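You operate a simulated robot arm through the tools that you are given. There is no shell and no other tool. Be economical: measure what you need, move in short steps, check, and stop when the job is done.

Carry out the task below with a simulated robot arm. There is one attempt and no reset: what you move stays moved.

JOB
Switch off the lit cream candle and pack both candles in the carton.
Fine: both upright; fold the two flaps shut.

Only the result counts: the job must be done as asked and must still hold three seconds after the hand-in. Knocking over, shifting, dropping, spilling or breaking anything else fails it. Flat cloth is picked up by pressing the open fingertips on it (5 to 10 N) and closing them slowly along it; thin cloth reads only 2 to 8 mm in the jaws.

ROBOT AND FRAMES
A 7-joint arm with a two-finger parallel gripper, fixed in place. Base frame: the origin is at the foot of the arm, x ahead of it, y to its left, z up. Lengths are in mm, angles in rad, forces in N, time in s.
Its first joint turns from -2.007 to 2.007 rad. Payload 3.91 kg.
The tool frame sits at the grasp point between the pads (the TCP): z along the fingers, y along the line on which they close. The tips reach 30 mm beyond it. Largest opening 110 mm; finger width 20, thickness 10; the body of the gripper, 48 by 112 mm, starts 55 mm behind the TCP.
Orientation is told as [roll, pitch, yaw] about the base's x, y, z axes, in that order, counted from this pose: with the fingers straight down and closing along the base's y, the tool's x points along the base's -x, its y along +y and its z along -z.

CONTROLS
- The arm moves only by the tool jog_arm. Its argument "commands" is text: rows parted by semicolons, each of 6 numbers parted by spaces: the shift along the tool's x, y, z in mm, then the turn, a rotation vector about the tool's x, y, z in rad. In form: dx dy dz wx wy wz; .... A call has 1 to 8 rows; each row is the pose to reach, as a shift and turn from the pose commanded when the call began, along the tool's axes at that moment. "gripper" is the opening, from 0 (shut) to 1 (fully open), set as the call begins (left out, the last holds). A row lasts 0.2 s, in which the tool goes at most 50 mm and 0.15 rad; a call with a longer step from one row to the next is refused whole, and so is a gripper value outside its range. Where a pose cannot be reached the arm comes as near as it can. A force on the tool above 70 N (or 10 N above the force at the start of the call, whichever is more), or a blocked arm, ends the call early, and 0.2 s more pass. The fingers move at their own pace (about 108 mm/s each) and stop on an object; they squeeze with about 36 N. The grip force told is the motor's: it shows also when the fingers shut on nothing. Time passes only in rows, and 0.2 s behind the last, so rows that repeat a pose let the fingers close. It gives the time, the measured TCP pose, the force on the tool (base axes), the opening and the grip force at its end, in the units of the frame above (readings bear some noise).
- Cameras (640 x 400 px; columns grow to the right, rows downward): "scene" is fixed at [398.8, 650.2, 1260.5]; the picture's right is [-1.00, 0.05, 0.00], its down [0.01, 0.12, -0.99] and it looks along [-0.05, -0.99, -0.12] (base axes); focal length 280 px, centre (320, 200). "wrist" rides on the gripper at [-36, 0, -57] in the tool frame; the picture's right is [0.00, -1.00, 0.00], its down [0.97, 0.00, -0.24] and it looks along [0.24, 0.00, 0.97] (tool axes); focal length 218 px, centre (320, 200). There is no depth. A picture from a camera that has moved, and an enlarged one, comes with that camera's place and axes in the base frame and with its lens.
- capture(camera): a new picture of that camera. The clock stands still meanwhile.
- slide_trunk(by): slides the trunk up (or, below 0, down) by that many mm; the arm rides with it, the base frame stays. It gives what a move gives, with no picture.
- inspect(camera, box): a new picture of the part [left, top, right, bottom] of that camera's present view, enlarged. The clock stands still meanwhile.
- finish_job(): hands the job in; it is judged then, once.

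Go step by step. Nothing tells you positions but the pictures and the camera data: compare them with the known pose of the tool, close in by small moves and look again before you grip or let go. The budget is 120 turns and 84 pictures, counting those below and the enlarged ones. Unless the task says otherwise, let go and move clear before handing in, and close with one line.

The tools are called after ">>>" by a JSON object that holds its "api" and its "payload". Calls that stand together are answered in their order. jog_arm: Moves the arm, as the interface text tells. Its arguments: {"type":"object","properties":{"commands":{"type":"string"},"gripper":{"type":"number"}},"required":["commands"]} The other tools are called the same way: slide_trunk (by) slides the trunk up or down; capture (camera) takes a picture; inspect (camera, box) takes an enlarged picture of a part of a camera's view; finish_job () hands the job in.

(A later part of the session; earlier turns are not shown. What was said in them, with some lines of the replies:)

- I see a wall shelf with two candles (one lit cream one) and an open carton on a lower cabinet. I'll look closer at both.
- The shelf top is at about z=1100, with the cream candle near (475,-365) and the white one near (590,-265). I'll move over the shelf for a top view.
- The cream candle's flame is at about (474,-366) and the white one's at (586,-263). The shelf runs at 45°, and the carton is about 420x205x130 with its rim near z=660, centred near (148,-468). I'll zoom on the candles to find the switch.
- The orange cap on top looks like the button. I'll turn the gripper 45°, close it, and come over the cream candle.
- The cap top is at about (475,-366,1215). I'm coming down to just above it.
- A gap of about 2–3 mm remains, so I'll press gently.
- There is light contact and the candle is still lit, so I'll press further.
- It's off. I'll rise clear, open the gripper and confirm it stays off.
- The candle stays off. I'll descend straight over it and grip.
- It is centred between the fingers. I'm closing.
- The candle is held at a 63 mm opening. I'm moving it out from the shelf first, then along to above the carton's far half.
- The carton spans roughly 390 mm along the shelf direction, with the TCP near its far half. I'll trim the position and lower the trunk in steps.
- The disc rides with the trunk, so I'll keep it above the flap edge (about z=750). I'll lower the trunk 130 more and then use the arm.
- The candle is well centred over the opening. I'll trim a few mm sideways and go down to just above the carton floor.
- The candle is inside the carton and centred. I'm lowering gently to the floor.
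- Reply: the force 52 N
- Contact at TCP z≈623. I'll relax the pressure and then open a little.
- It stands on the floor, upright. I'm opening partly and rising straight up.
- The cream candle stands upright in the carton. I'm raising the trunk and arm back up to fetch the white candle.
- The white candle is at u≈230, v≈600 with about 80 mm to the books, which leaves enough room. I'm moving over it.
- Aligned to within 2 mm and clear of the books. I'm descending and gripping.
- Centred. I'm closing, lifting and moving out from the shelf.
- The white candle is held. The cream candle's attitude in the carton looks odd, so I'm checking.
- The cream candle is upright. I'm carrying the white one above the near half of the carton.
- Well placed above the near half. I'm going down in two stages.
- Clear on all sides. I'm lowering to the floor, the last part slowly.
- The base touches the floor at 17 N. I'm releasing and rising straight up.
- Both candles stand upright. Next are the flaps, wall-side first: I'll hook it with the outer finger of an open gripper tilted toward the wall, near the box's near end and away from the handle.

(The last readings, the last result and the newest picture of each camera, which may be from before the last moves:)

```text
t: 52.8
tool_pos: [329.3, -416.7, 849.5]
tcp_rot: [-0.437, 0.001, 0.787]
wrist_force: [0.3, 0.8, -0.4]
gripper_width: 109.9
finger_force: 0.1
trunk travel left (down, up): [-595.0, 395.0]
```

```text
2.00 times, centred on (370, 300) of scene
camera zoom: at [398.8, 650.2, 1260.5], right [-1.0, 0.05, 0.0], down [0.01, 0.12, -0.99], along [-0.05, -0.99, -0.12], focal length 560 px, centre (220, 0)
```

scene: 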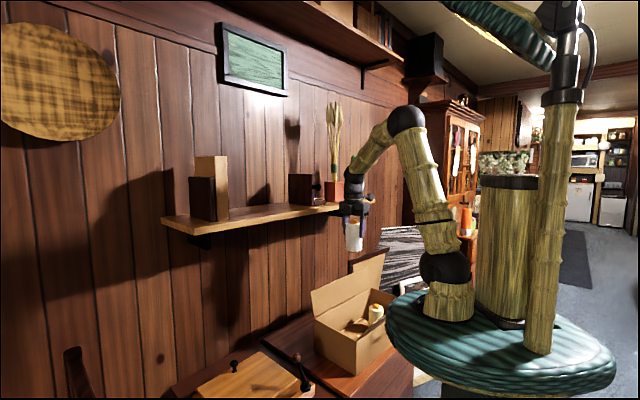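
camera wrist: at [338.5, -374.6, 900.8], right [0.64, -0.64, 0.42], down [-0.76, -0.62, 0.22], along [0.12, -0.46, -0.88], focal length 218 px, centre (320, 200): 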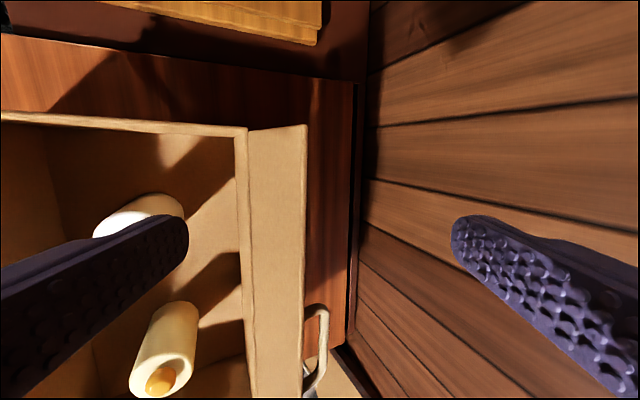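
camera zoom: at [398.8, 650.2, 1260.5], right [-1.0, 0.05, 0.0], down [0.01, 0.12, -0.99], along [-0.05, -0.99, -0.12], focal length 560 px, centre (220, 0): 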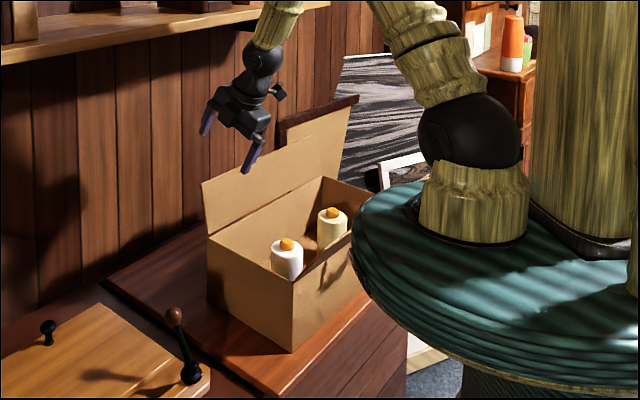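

The wall flap's edge is at v≈565 and the outer finger is about 30 mm beyond it. I'm descending vertically in the tilted pose.

>>> {"api": "jog_arm", "payload": {"commands": "0 13 29 0 0 0; 0 26 57 0 0 0; 0 40 86 0 0 0; 0 40 86 0 0 0"}}

>>> {"api": "capture", "payload": {"camera": "wrist"}}

>>> {"api": "inspect", "payload": {"camera": "scene", "box": [300, 230, 420, 350]}}

```text
t: 53.8
tool_pos: [327.6, -416.7, 754.1]
tcp_rot: [-0.436, 0.001, 0.784]
wrist_force: [0.1, 0.3, -0.2]
gripper_width: 110.1
finger_force: 0.1
trunk travel left (down, up): [-595.0, 395.0]
```

```text
40 pictures are left
camera wrist: at [337.9, -375.1, 805.5], right [0.64, -0.64, 0.42], down [-0.76, -0.61, 0.22], along [0.12, -0.46, -0.88], focal length 218 px, centre (320, 200)
```

wrist: 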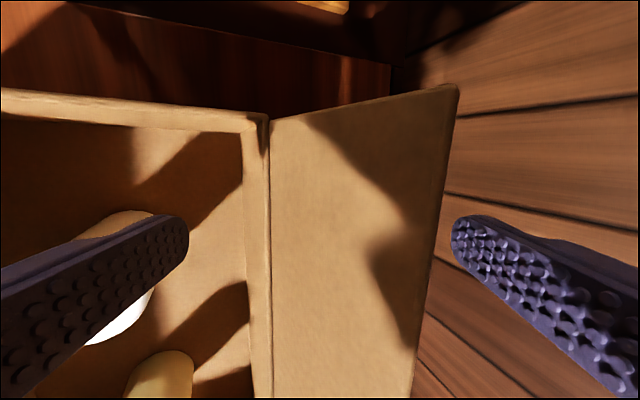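

```text
3.33 times, centred on (360, 290) of scene
camera zoom: at [398.8, 650.2, 1260.5], right [-1.0, 0.05, 0.0], down [0.01, 0.12, -0.99], along [-0.05, -0.99, -0.12], focal length 934 px, centre (187, -100)
```

zoom: 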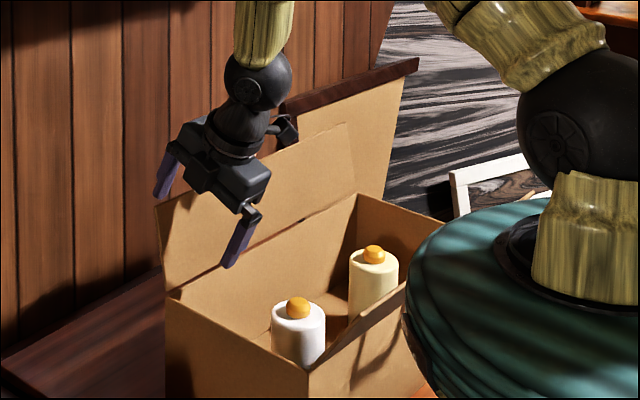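

The flap is between the fingers with the outer tip below its edge. I'll lower a bit more and drag inward.

>>> {"api": "jog_arm", "payload": {"commands": "0 8.5 18 0 0 0; 0 26.6 9.5 0 0 0; 0 44.7 1 0 0 0; 0 62.9 -7.4 0 0 0; 0 81 -15.8 0 0 0; 0 99 -24.3 0 0 0; 0 99 -24.3 0 0 0"}}

>>> {"api": "capture", "payload": {"camera": "wrist"}}

>>> {"api": "inspect", "payload": {"camera": "scene", "box": [290, 220, 440, 370]}}

```text
t: 55.4
tool_pos: [257.7, -346.7, 734.7]
tcp_rot: [-0.434, 0.0, 0.784]
wrist_force: [1.0, 0.2, 0.5]
gripper_width: 109.9
finger_force: 0.1
trunk travel left (down, up): [-595.0, 395.0]
```

```text
38 pictures are left
camera wrist: at [266.9, -304.4, 785.9], right [0.64, -0.64, 0.42], down [-0.76, -0.61, 0.22], along [0.12, -0.46, -0.88], focal length 218 px, centre (320, 200)
```

wrist: 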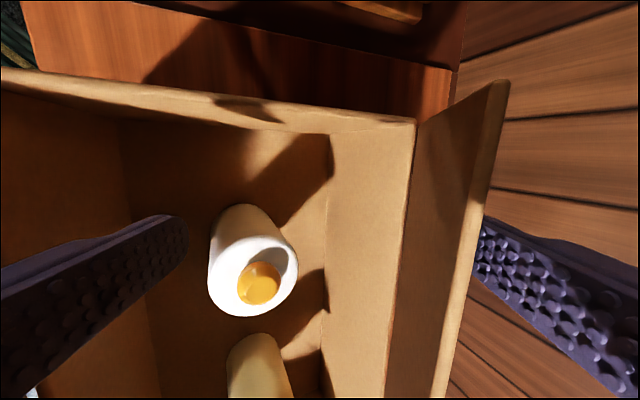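

```text
2.67 times, centred on (365, 295) of scene
camera zoom: at [398.8, 650.2, 1260.5], right [-1.0, 0.05, 0.0], down [0.01, 0.12, -0.99], along [-0.05, -0.99, -0.12], focal length 747 px, centre (200, -53)
```

zoom: 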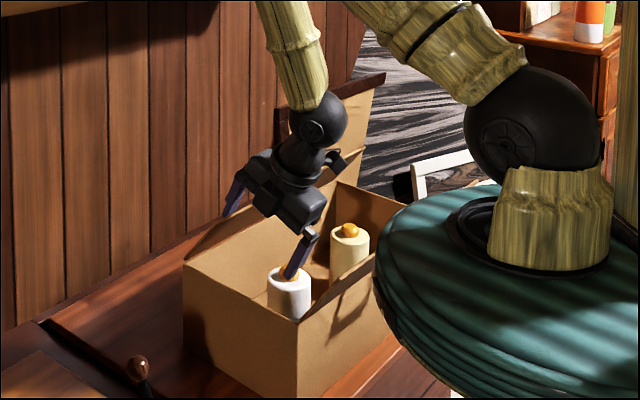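

The flap is now past vertical, about 35° inward. I'll push a bit more and retreat along the tool axis to see if it stays.

>>> {"api": "jog_arm", "payload": {"commands": "0 12 0 0 0 0; 0 23 1 0 0 0; 0 27 3 0 0 0; 0 27 -30 0 0 0; 0 27 -70 0 0 0; 0 27 -115 0 0 0; 0 27 -150 0 0 0; 0 27 -150 0 0 0"}}

>>> {"api": "capture", "payload": {"camera": "wrist"}}

>>> {"api": "inspect", "payload": {"camera": "scene", "box": [290, 220, 440, 370]}}

```text
t: 57.2
tool_pos: [212.4, -325.0, 864.8]
tcp_rot: [-0.433, 0.0, 0.785]
wrist_force: [-0.5, 0.7, -0.6]
gripper_width: 109.9
finger_force: 0.1
out of reach, approached as far as the arm can: row 5, 6, 7, 8
trunk travel left (down, up): [-595.0, 395.0]
```

```text
36 pictures are left
camera wrist: at [220.5, -283.7, 916.1], right [0.64, -0.64, 0.42], down [-0.76, -0.62, 0.22], along [0.12, -0.46, -0.88], focal length 218 px, centre (320, 200)
```

wrist: 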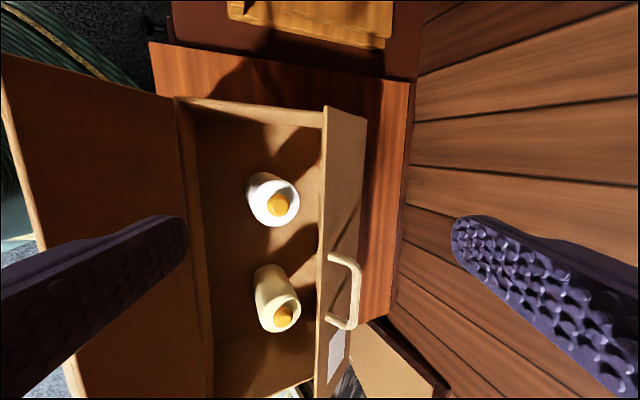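

```text
2.67 times, centred on (365, 295) of scene
camera zoom: at [398.8, 650.2, 1260.5], right [-1.0, 0.05, 0.0], down [0.01, 0.12, -0.99], along [-0.05, -0.99, -0.12], focal length 747 px, centre (200, -53)
```

zoom: 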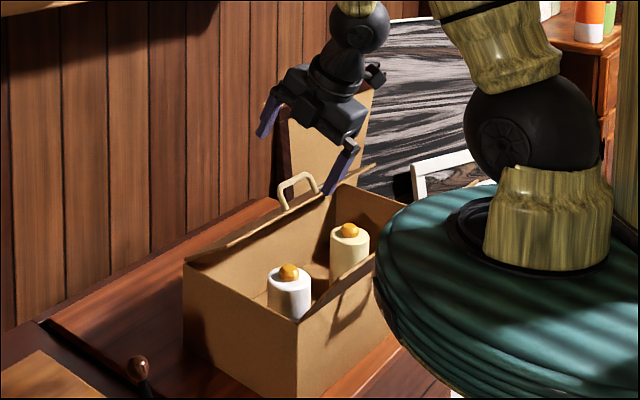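

The flap stays tilted about 50° inward by itself. I'm closing the fingers and pressing it down from above, near the end and away from its handle.

>>> {"api": "jog_arm", "payload": {"commands": "-5 -25 31 0 0 0; -10 -50 62 0 0 0; -10 -50 62 0 0 0; -10 -50 62 0 0 0", "gripper": 0}}

>>> {"api": "jog_arm", "payload": {"commands": "0 12 26 0 0 0; 0 24 52 0 0 0; 0 34 73 0 0 0; 0 42 90 0 0 0; 0 48 103 0 0 0; 0 48 103 0 0 0"}}

>>> {"api": "capture", "payload": {"camera": "wrist"}}

>>> {"api": "inspect", "payload": {"camera": "scene", "box": [290, 220, 440, 370]}}

```text
t: 58.2
tool_pos: [268.8, -369.8, 830.2]
tcp_rot: [-0.436, 0.001, 0.785]
wrist_force: [-0.2, 0.0, -0.3]
gripper_width: 0.0
finger_force: 35.8
trunk travel left (down, up): [-595.0, 395.0]
```

```text
t: 59.6
tool_pos: [269.1, -368.1, 715.6]
tcp_rot: [-0.436, -0.001, 0.786]
wrist_force: [-0.6, 0.1, 0.3]
gripper_width: 0.0
finger_force: 36.2
trunk travel left (down, up): [-595.0, 395.0]
```

```text
34 pictures are left
camera wrist: at [277.3, -327.2, 767.4], right [0.64, -0.64, 0.42], down [-0.76, -0.61, 0.22], along [0.12, -0.46, -0.88], focal length 218 px, centre (320, 200)
```

wrist: 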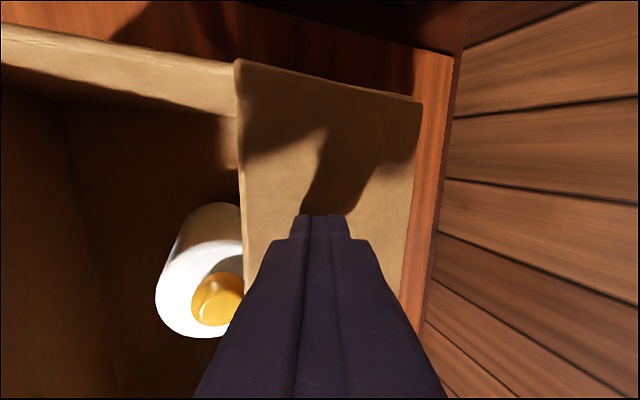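

```text
2.67 times, centred on (365, 295) of scene
camera zoom: at [398.8, 650.2, 1260.5], right [-1.0, 0.05, 0.0], down [0.01, 0.12, -0.99], along [-0.05, -0.99, -0.12], focal length 747 px, centre (200, -53)
```

zoom: 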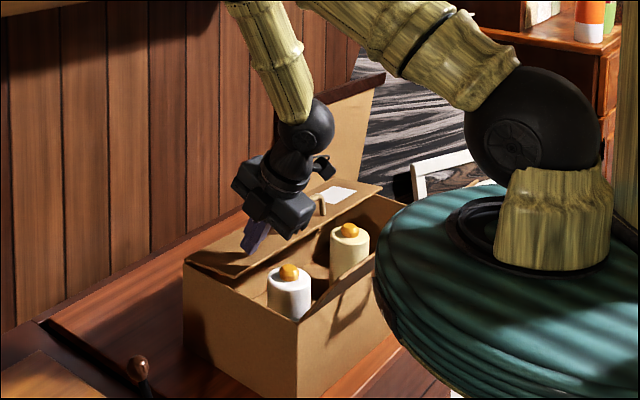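

The flap follows nicely. I'm pressing on toward flat in small steps.

>>> {"api": "jog_arm", "payload": {"commands": "0 3.4 7.2 0 0 0; 0 6 12.7 0 0 0; 0 7.6 16.3 0 0 0; 0 8.9 19 0 0 0; 0 9.7 20.8 0 0 0; 0 9.7 20.8 0 0 0"}}

>>> {"api": "inspect", "payload": {"camera": "scene", "box": [310, 260, 410, 360]}}

```text
t: 60.8
tool_pos: [268.1, -368.6, 703.3]
tcp_rot: [-0.46, 0.001, 0.785]
wrist_force: [-15.7, 34.7, 111.3]
gripper_width: 0.1
finger_force: 35.4
trunk travel left (down, up): [-595.0, 395.0]
stopped in row 5: the force on the tool passed its limit (the readings are from after the stop); the commanded pose is now the measured one
```

```text
4.00 times, centred on (360, 310) of scene
camera zoom: at [398.8, 650.2, 1260.5], right [-1.0, 0.05, 0.0], down [0.01, 0.12, -0.99], along [-0.05, -0.99, -0.12], focal length 1121 px, centre (160, -240)
```

zoom: 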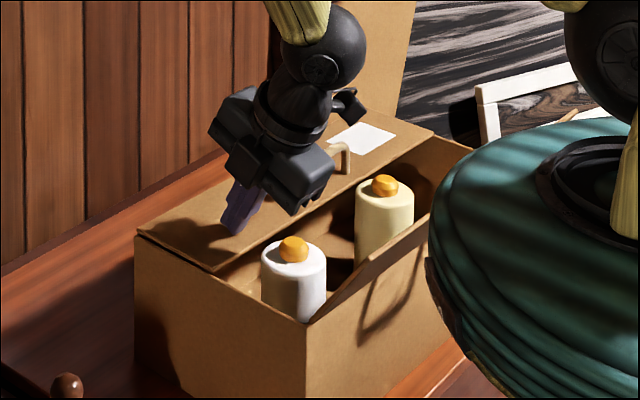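

The flap is flat; contact came at tip z≈676. I'm lifting off at once.

>>> {"api": "jog_arm", "payload": {"commands": "0 -2 -5 0 0 0; 0 -17 -36 0 0 0; 0 -34 -72 0 0 0; 0 -50 -110 0 0 0; 0 -60 -130 0 0 0"}}

>>> {"api": "capture", "payload": {"camera": "wrist"}}

>>> {"api": "inspect", "payload": {"camera": "scene", "box": [290, 230, 440, 380]}}

```text
t: 62.0
tool_pos: [266.8, -368.4, 841.2]
tcp_rot: [-0.446, 0.002, 0.784]
wrist_force: [-0.4, 0.2, 0.5]
gripper_width: 0.1
finger_force: 35.7
trunk travel left (down, up): [-595.0, 395.0]
```

```text
31 pictures are left
camera wrist: at [276.7, -325.6, 891.2], right [0.64, -0.64, 0.43], down [-0.76, -0.61, 0.22], along [0.12, -0.47, -0.88], focal length 218 px, centre (320, 200)
```

wrist: 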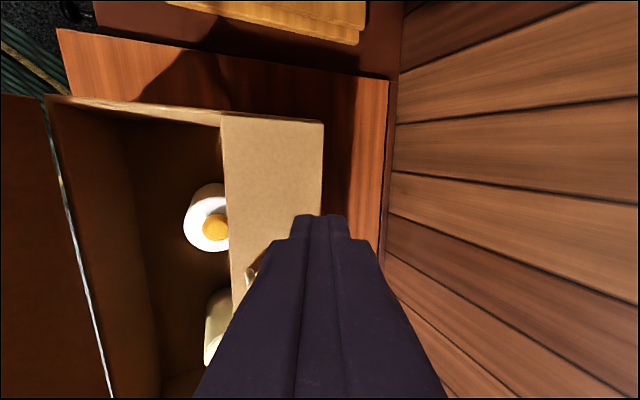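

```text
2.67 times, centred on (365, 305) of scene
camera zoom: at [398.8, 650.2, 1260.5], right [-1.0, 0.05, 0.0], down [0.01, 0.12, -0.99], along [-0.05, -0.99, -0.12], focal length 747 px, centre (200, -80)
```

zoom: 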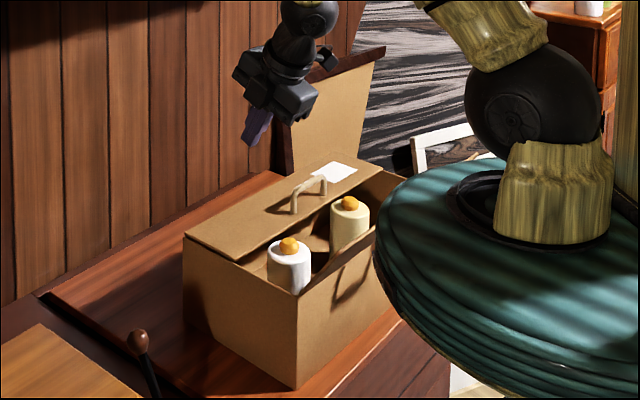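

The wall flap lies flat. I'm bringing the tool vertical and travelling high to the far end on the base side of the other flap.

>>> {"api": "jog_arm", "payload": {"commands": "0 0 -10 -0.14 0 0; 0 5 -30 -0.28 0 0; 0 15 -50 -0.42 0 0; 0 25 -60 -0.446 0 0; 0 25 -60 -0.446 0 0"}}

>>> {"api": "capture", "payload": {"camera": "wrist"}}

```text
t: 63.2
tool_pos: [233.3, -334.4, 882.7]
tcp_rot: [0.002, 0.002, 0.784]
wrist_force: [-0.6, 0.1, -0.2]
gripper_width: 0.0
finger_force: 36.0
out of reach, approached as far as the arm can: row 1, 2
trunk travel left (down, up): [-595.0, 395.0]
```

```text
29 pictures are left
camera wrist: at [259.6, -310.3, 940.2], right [0.71, -0.71, 0.0], down [-0.69, -0.69, 0.24], along [-0.17, -0.17, -0.97], focal length 218 px, centre (320, 200)
```

wrist: 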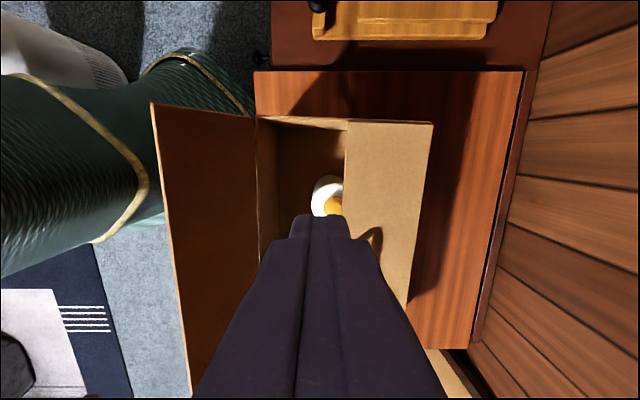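

The open flap's outer edge is clear to see. I'm moving above its outside near the far end.

>>> {"api": "jog_arm", "payload": {"commands": "40 10 -10 0 0 0; 82 25 -10 0 0 0; 124 45 -10 0 0 0; 164 70 -10 0 0 0; 202 98 -10 0 0 0; 236 130 -10 0 0 0; 264 162 -10 0 0 0; 283 189 -10 0 0 0"}}

>>> {"api": "capture", "payload": {"camera": "wrist"}}

>>> {"api": "capture", "payload": {"camera": "scene"}}

```text
t: 65.0
tool_pos: [-100.5, -400.1, 893.4]
tcp_rot: [0.002, -0.001, 0.786]
wrist_force: [-0.2, 0.3, 0.6]
gripper_width: 0.2
finger_force: 36.3
trunk travel left (down, up): [-595.0, 395.0]
```

```text
28 pictures are left
camera wrist: at [-74.1, -375.5, 949.6], right [0.71, -0.71, 0.0], down [-0.69, -0.69, 0.24], along [-0.17, -0.17, -0.97], focal length 218 px, centre (320, 200)
```

wrist: 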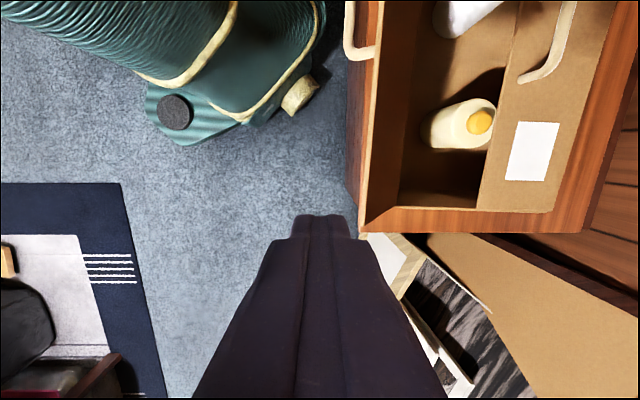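

```text
27 pictures are left
```

scene: 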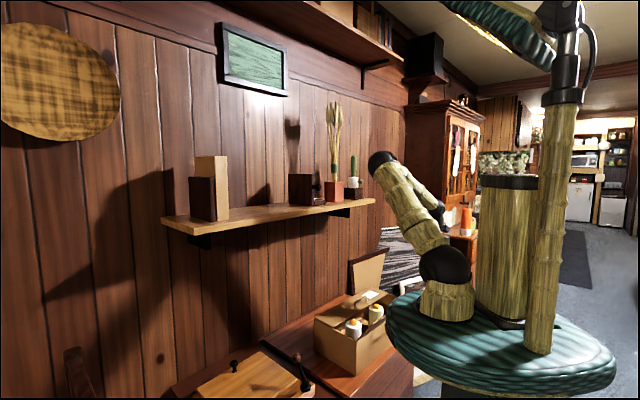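

The finger is about 35 mm outside the flap's edge. I'm descending beside it.

>>> {"api": "jog_arm", "payload": {"commands": "0 0 40 0 0 0; 0 0 80 0 0 0; 0 0 120 0 0 0; 0 0 151 0 0 0; 0 0 151 0 0 0"}}

>>> {"api": "capture", "payload": {"camera": "wrist"}}

```text
t: 66.2
tool_pos: [-100.1, -402.2, 741.7]
tcp_rot: [0.0, 0.002, 0.784]
wrist_force: [0.3, -0.6, -0.3]
gripper_width: 0.0
finger_force: 36.0
trunk travel left (down, up): [-595.0, 395.0]
```

```text
26 pictures are left
camera wrist: at [-74.0, -376.8, 798.3], right [0.71, -0.71, 0.0], down [-0.69, -0.69, 0.24], along [-0.17, -0.17, -0.97], focal length 218 px, centre (320, 200)
```

wrist: 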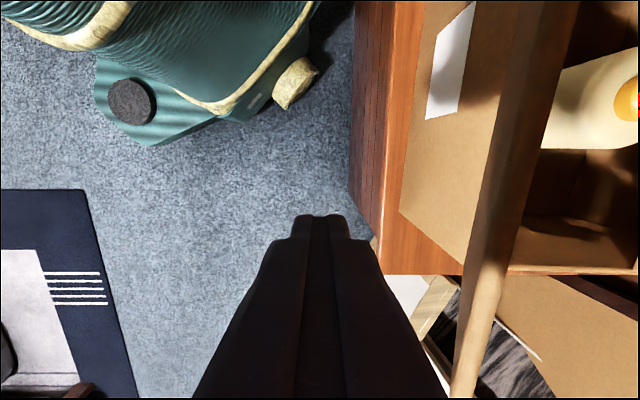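

The flap edge is where I computed it. I'm pushing it inward past vertical.

>>> {"api": "jog_arm", "payload": {"commands": "0 -20 0 0 0 0; 0 -38 0 0 0 0; 0 -56 0 0 0 0; 0 -74 0 0 0 0; 0 -92 0 0 0 0; 0 -110 0 0 0 0; 0 -110 0 0 0 0"}}

>>> {"api": "capture", "payload": {"camera": "wrist"}}

>>> {"api": "inspect", "payload": {"camera": "scene", "box": [290, 230, 440, 380]}}

```text
t: 67.8
tool_pos: [-20.8, -478.2, 741.6]
tcp_rot: [0.0, 0.002, 0.786]
wrist_force: [-0.2, -0.3, -0.2]
gripper_width: 0.0
finger_force: 36.0
trunk travel left (down, up): [-595.0, 395.0]
```

```text
25 pictures are left
camera wrist: at [4.3, -454.2, 799.7], right [0.71, -0.71, 0.0], down [-0.69, -0.69, 0.24], along [-0.17, -0.17, -0.97], focal length 218 px, centre (320, 200)
```

wrist: 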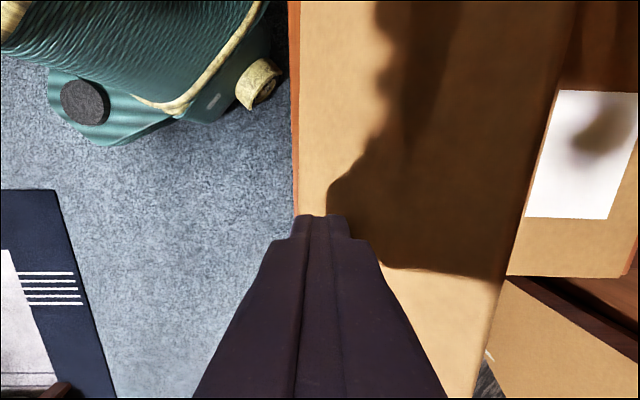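

```text
2.67 times, centred on (365, 305) of scene
camera zoom: at [398.8, 650.2, 1260.5], right [-1.0, 0.05, 0.0], down [0.01, 0.12, -0.99], along [-0.05, -0.99, -0.12], focal length 747 px, centre (200, -80)
```

zoom: 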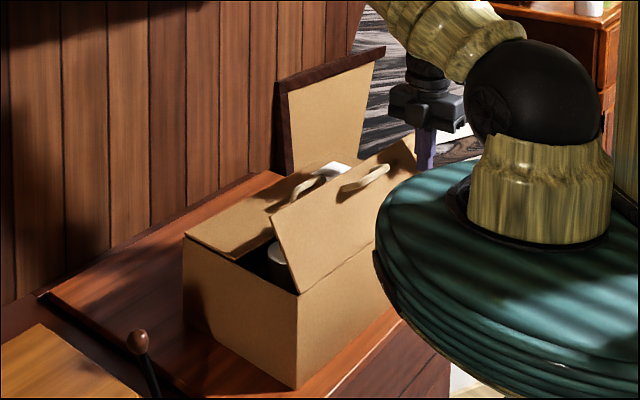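

The flap is about 35° inward now. I'm following its arc down gently.

>>> {"api": "jog_arm", "payload": {"commands": "0 -15 5 0 0 0; 0 -28 13 0 0 0; 0 -36 21 0 0 0; 0 -40 26 0 0 0; 0 -40 29 0 0 0; 0 -40 29 0 0 0"}}

>>> {"api": "inspect", "payload": {"camera": "scene", "box": [290, 230, 440, 380]}}

```text
t: 69.2
tool_pos: [6.3, -507.5, 712.7]
tcp_rot: [-0.001, 0.001, 0.784]
wrist_force: [0.4, 0.0, 0.4]
gripper_width: 0.1
finger_force: 35.9
trunk travel left (down, up): [-595.0, 395.0]
```

```text
2.67 times, centred on (365, 305) of scene
camera zoom: at [398.8, 650.2, 1260.5], right [-1.0, 0.05, 0.0], down [0.01, 0.12, -0.99], along [-0.05, -0.99, -0.12], focal length 747 px, centre (200, -80)
```

zoom: 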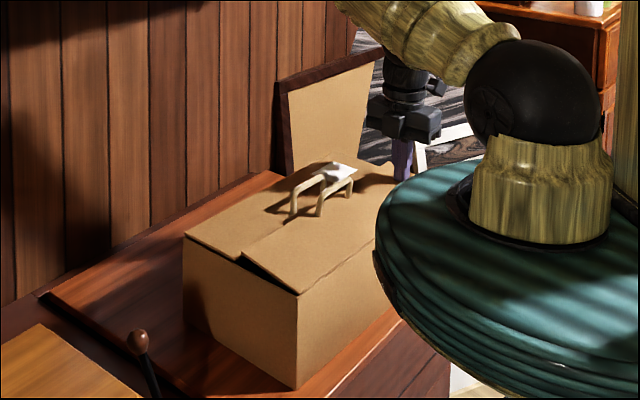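

Nearly flat. A few more millimetres, watching the force.

>>> {"api": "jog_arm", "payload": {"commands": "0 0 2 0 0 0; 0 0 4 0 0 0; 0 0 5 0 0 0; 0 0 6 0 0 0"}}

>>> {"api": "inspect", "payload": {"camera": "scene", "box": [300, 260, 400, 360]}}

```text
t: 70.2
tool_pos: [6.8, -508.1, 708.6]
tcp_rot: [0.001, 0.001, 0.785]
wrist_force: [-0.2, 0.4, 0.3]
gripper_width: 0.1
finger_force: 35.9
trunk travel left (down, up): [-595.0, 395.0]
```

```text
4.00 times, centred on (350, 310) of scene
camera zoom: at [398.8, 650.2, 1260.5], right [-1.0, 0.05, 0.0], down [0.01, 0.12, -0.99], along [-0.05, -0.99, -0.12], focal length 1121 px, centre (200, -240)
```

zoom: 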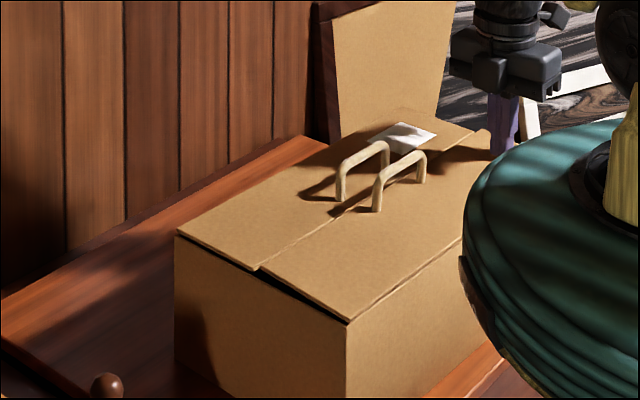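

A small gap remains, so I'll continue slowly.

>>> {"api": "jog_arm", "payload": {"commands": "0 0 1 0 0 0; 0 0 2 0 0 0; 0 0 3 0 0 0; 0 0 4 0 0 0; 0 0 4 0 0 0"}}

>>> {"api": "inspect", "payload": {"camera": "scene", "box": [300, 260, 400, 360]}}

```text
t: 71.4
tool_pos: [6.4, -507.4, 703.8]
tcp_rot: [-0.001, 0.001, 0.787]
wrist_force: [-0.6, 1.4, 2.6]
gripper_width: 0.0
finger_force: 36.0
trunk travel left (down, up): [-595.0, 395.0]
```

```text
4.00 times, centred on (350, 310) of scene
camera zoom: at [398.8, 650.2, 1260.5], right [-1.0, 0.05, 0.0], down [0.01, 0.12, -0.99], along [-0.05, -0.99, -0.12], focal length 1121 px, centre (200, -240)
```

zoom: 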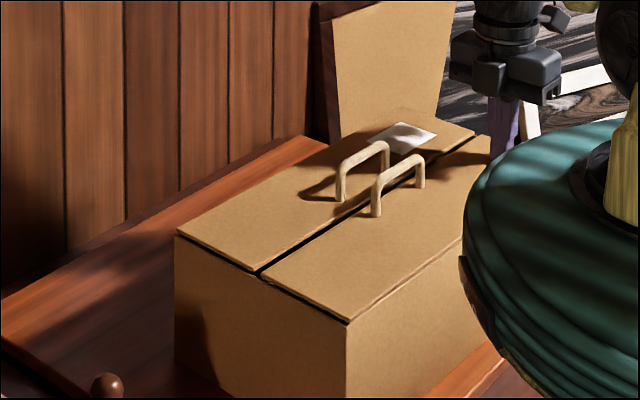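

Both flaps now look flat. One last light press, then I'll retreat up and look.

>>> {"api": "jog_arm", "payload": {"commands": "0 0 1 0 0 0; 0 0 2 0 0 0; 0 0 2 0 0 0; 0 0 -10 0 0 0; 0 0 -50 0 0 0; 0 0 -95 0 0 0; 0 0 -140 0 0 0; 0 0 -185 0 0 0"}}

>>> {"api": "inspect", "payload": {"camera": "scene", "box": [300, 260, 400, 360]}}

>>> {"api": "capture", "payload": {"camera": "wrist"}}

>>> {"api": "capture", "payload": {"camera": "scene"}}

```text
t: 73.2
tool_pos: [7.2, -507.2, 888.3]
tcp_rot: [-0.001, 0.0, 0.783]
wrist_force: [-0.1, 0.5, 0.4]
gripper_width: 0.0
finger_force: 36.0
trunk travel left (down, up): [-595.0, 395.0]
```

```text
4.00 times, centred on (350, 310) of scene
camera zoom: at [398.8, 650.2, 1260.5], right [-1.0, 0.05, 0.0], down [0.01, 0.12, -0.99], along [-0.05, -0.99, -0.12], focal length 1121 px, centre (200, -240)
```

zoom: 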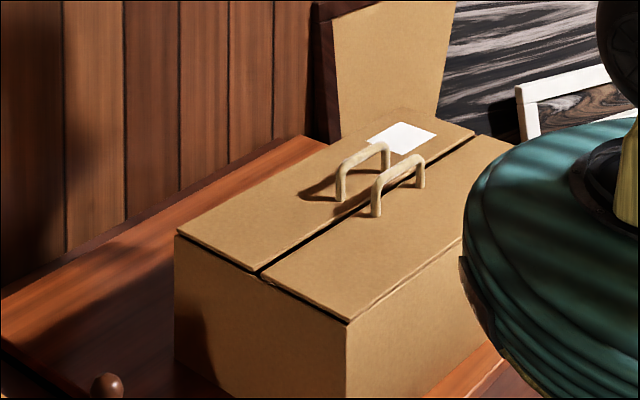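

```text
19 pictures are left
camera wrist: at [32.8, -482.3, 945.0], right [0.71, -0.71, 0.0], down [-0.69, -0.69, 0.24], along [-0.17, -0.17, -0.97], focal length 218 px, centre (320, 200)
```

wrist: 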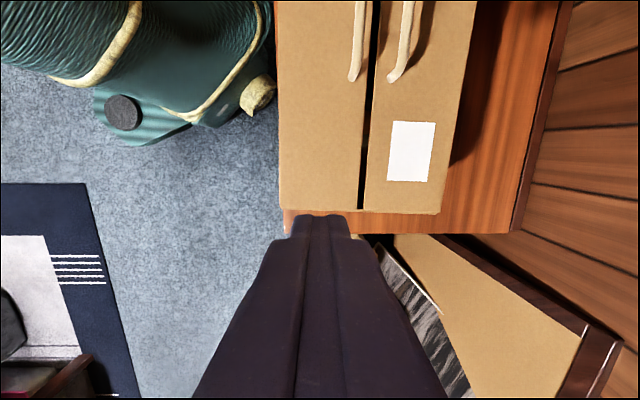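

```text
18 pictures are left
```

scene: 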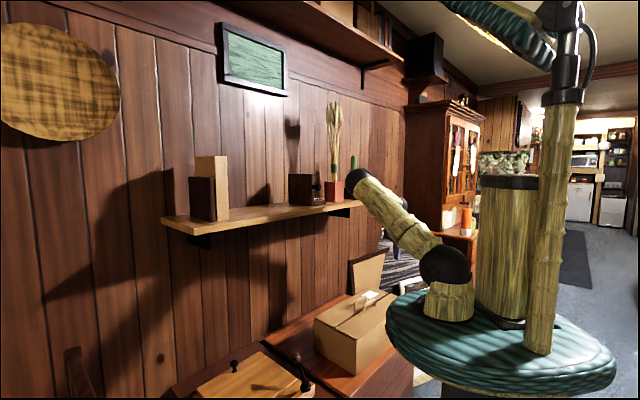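

Both flaps lie flat and shut, the shelf items are undisturbed, and the arm is clear. I'm handing in.

>>> {"api": "finish_job", "payload": {}}

```text
The job is handed in.
```

The cream candle is switched off, both candles stand upright in the carton, both flaps are folded shut, and the job is handed in.
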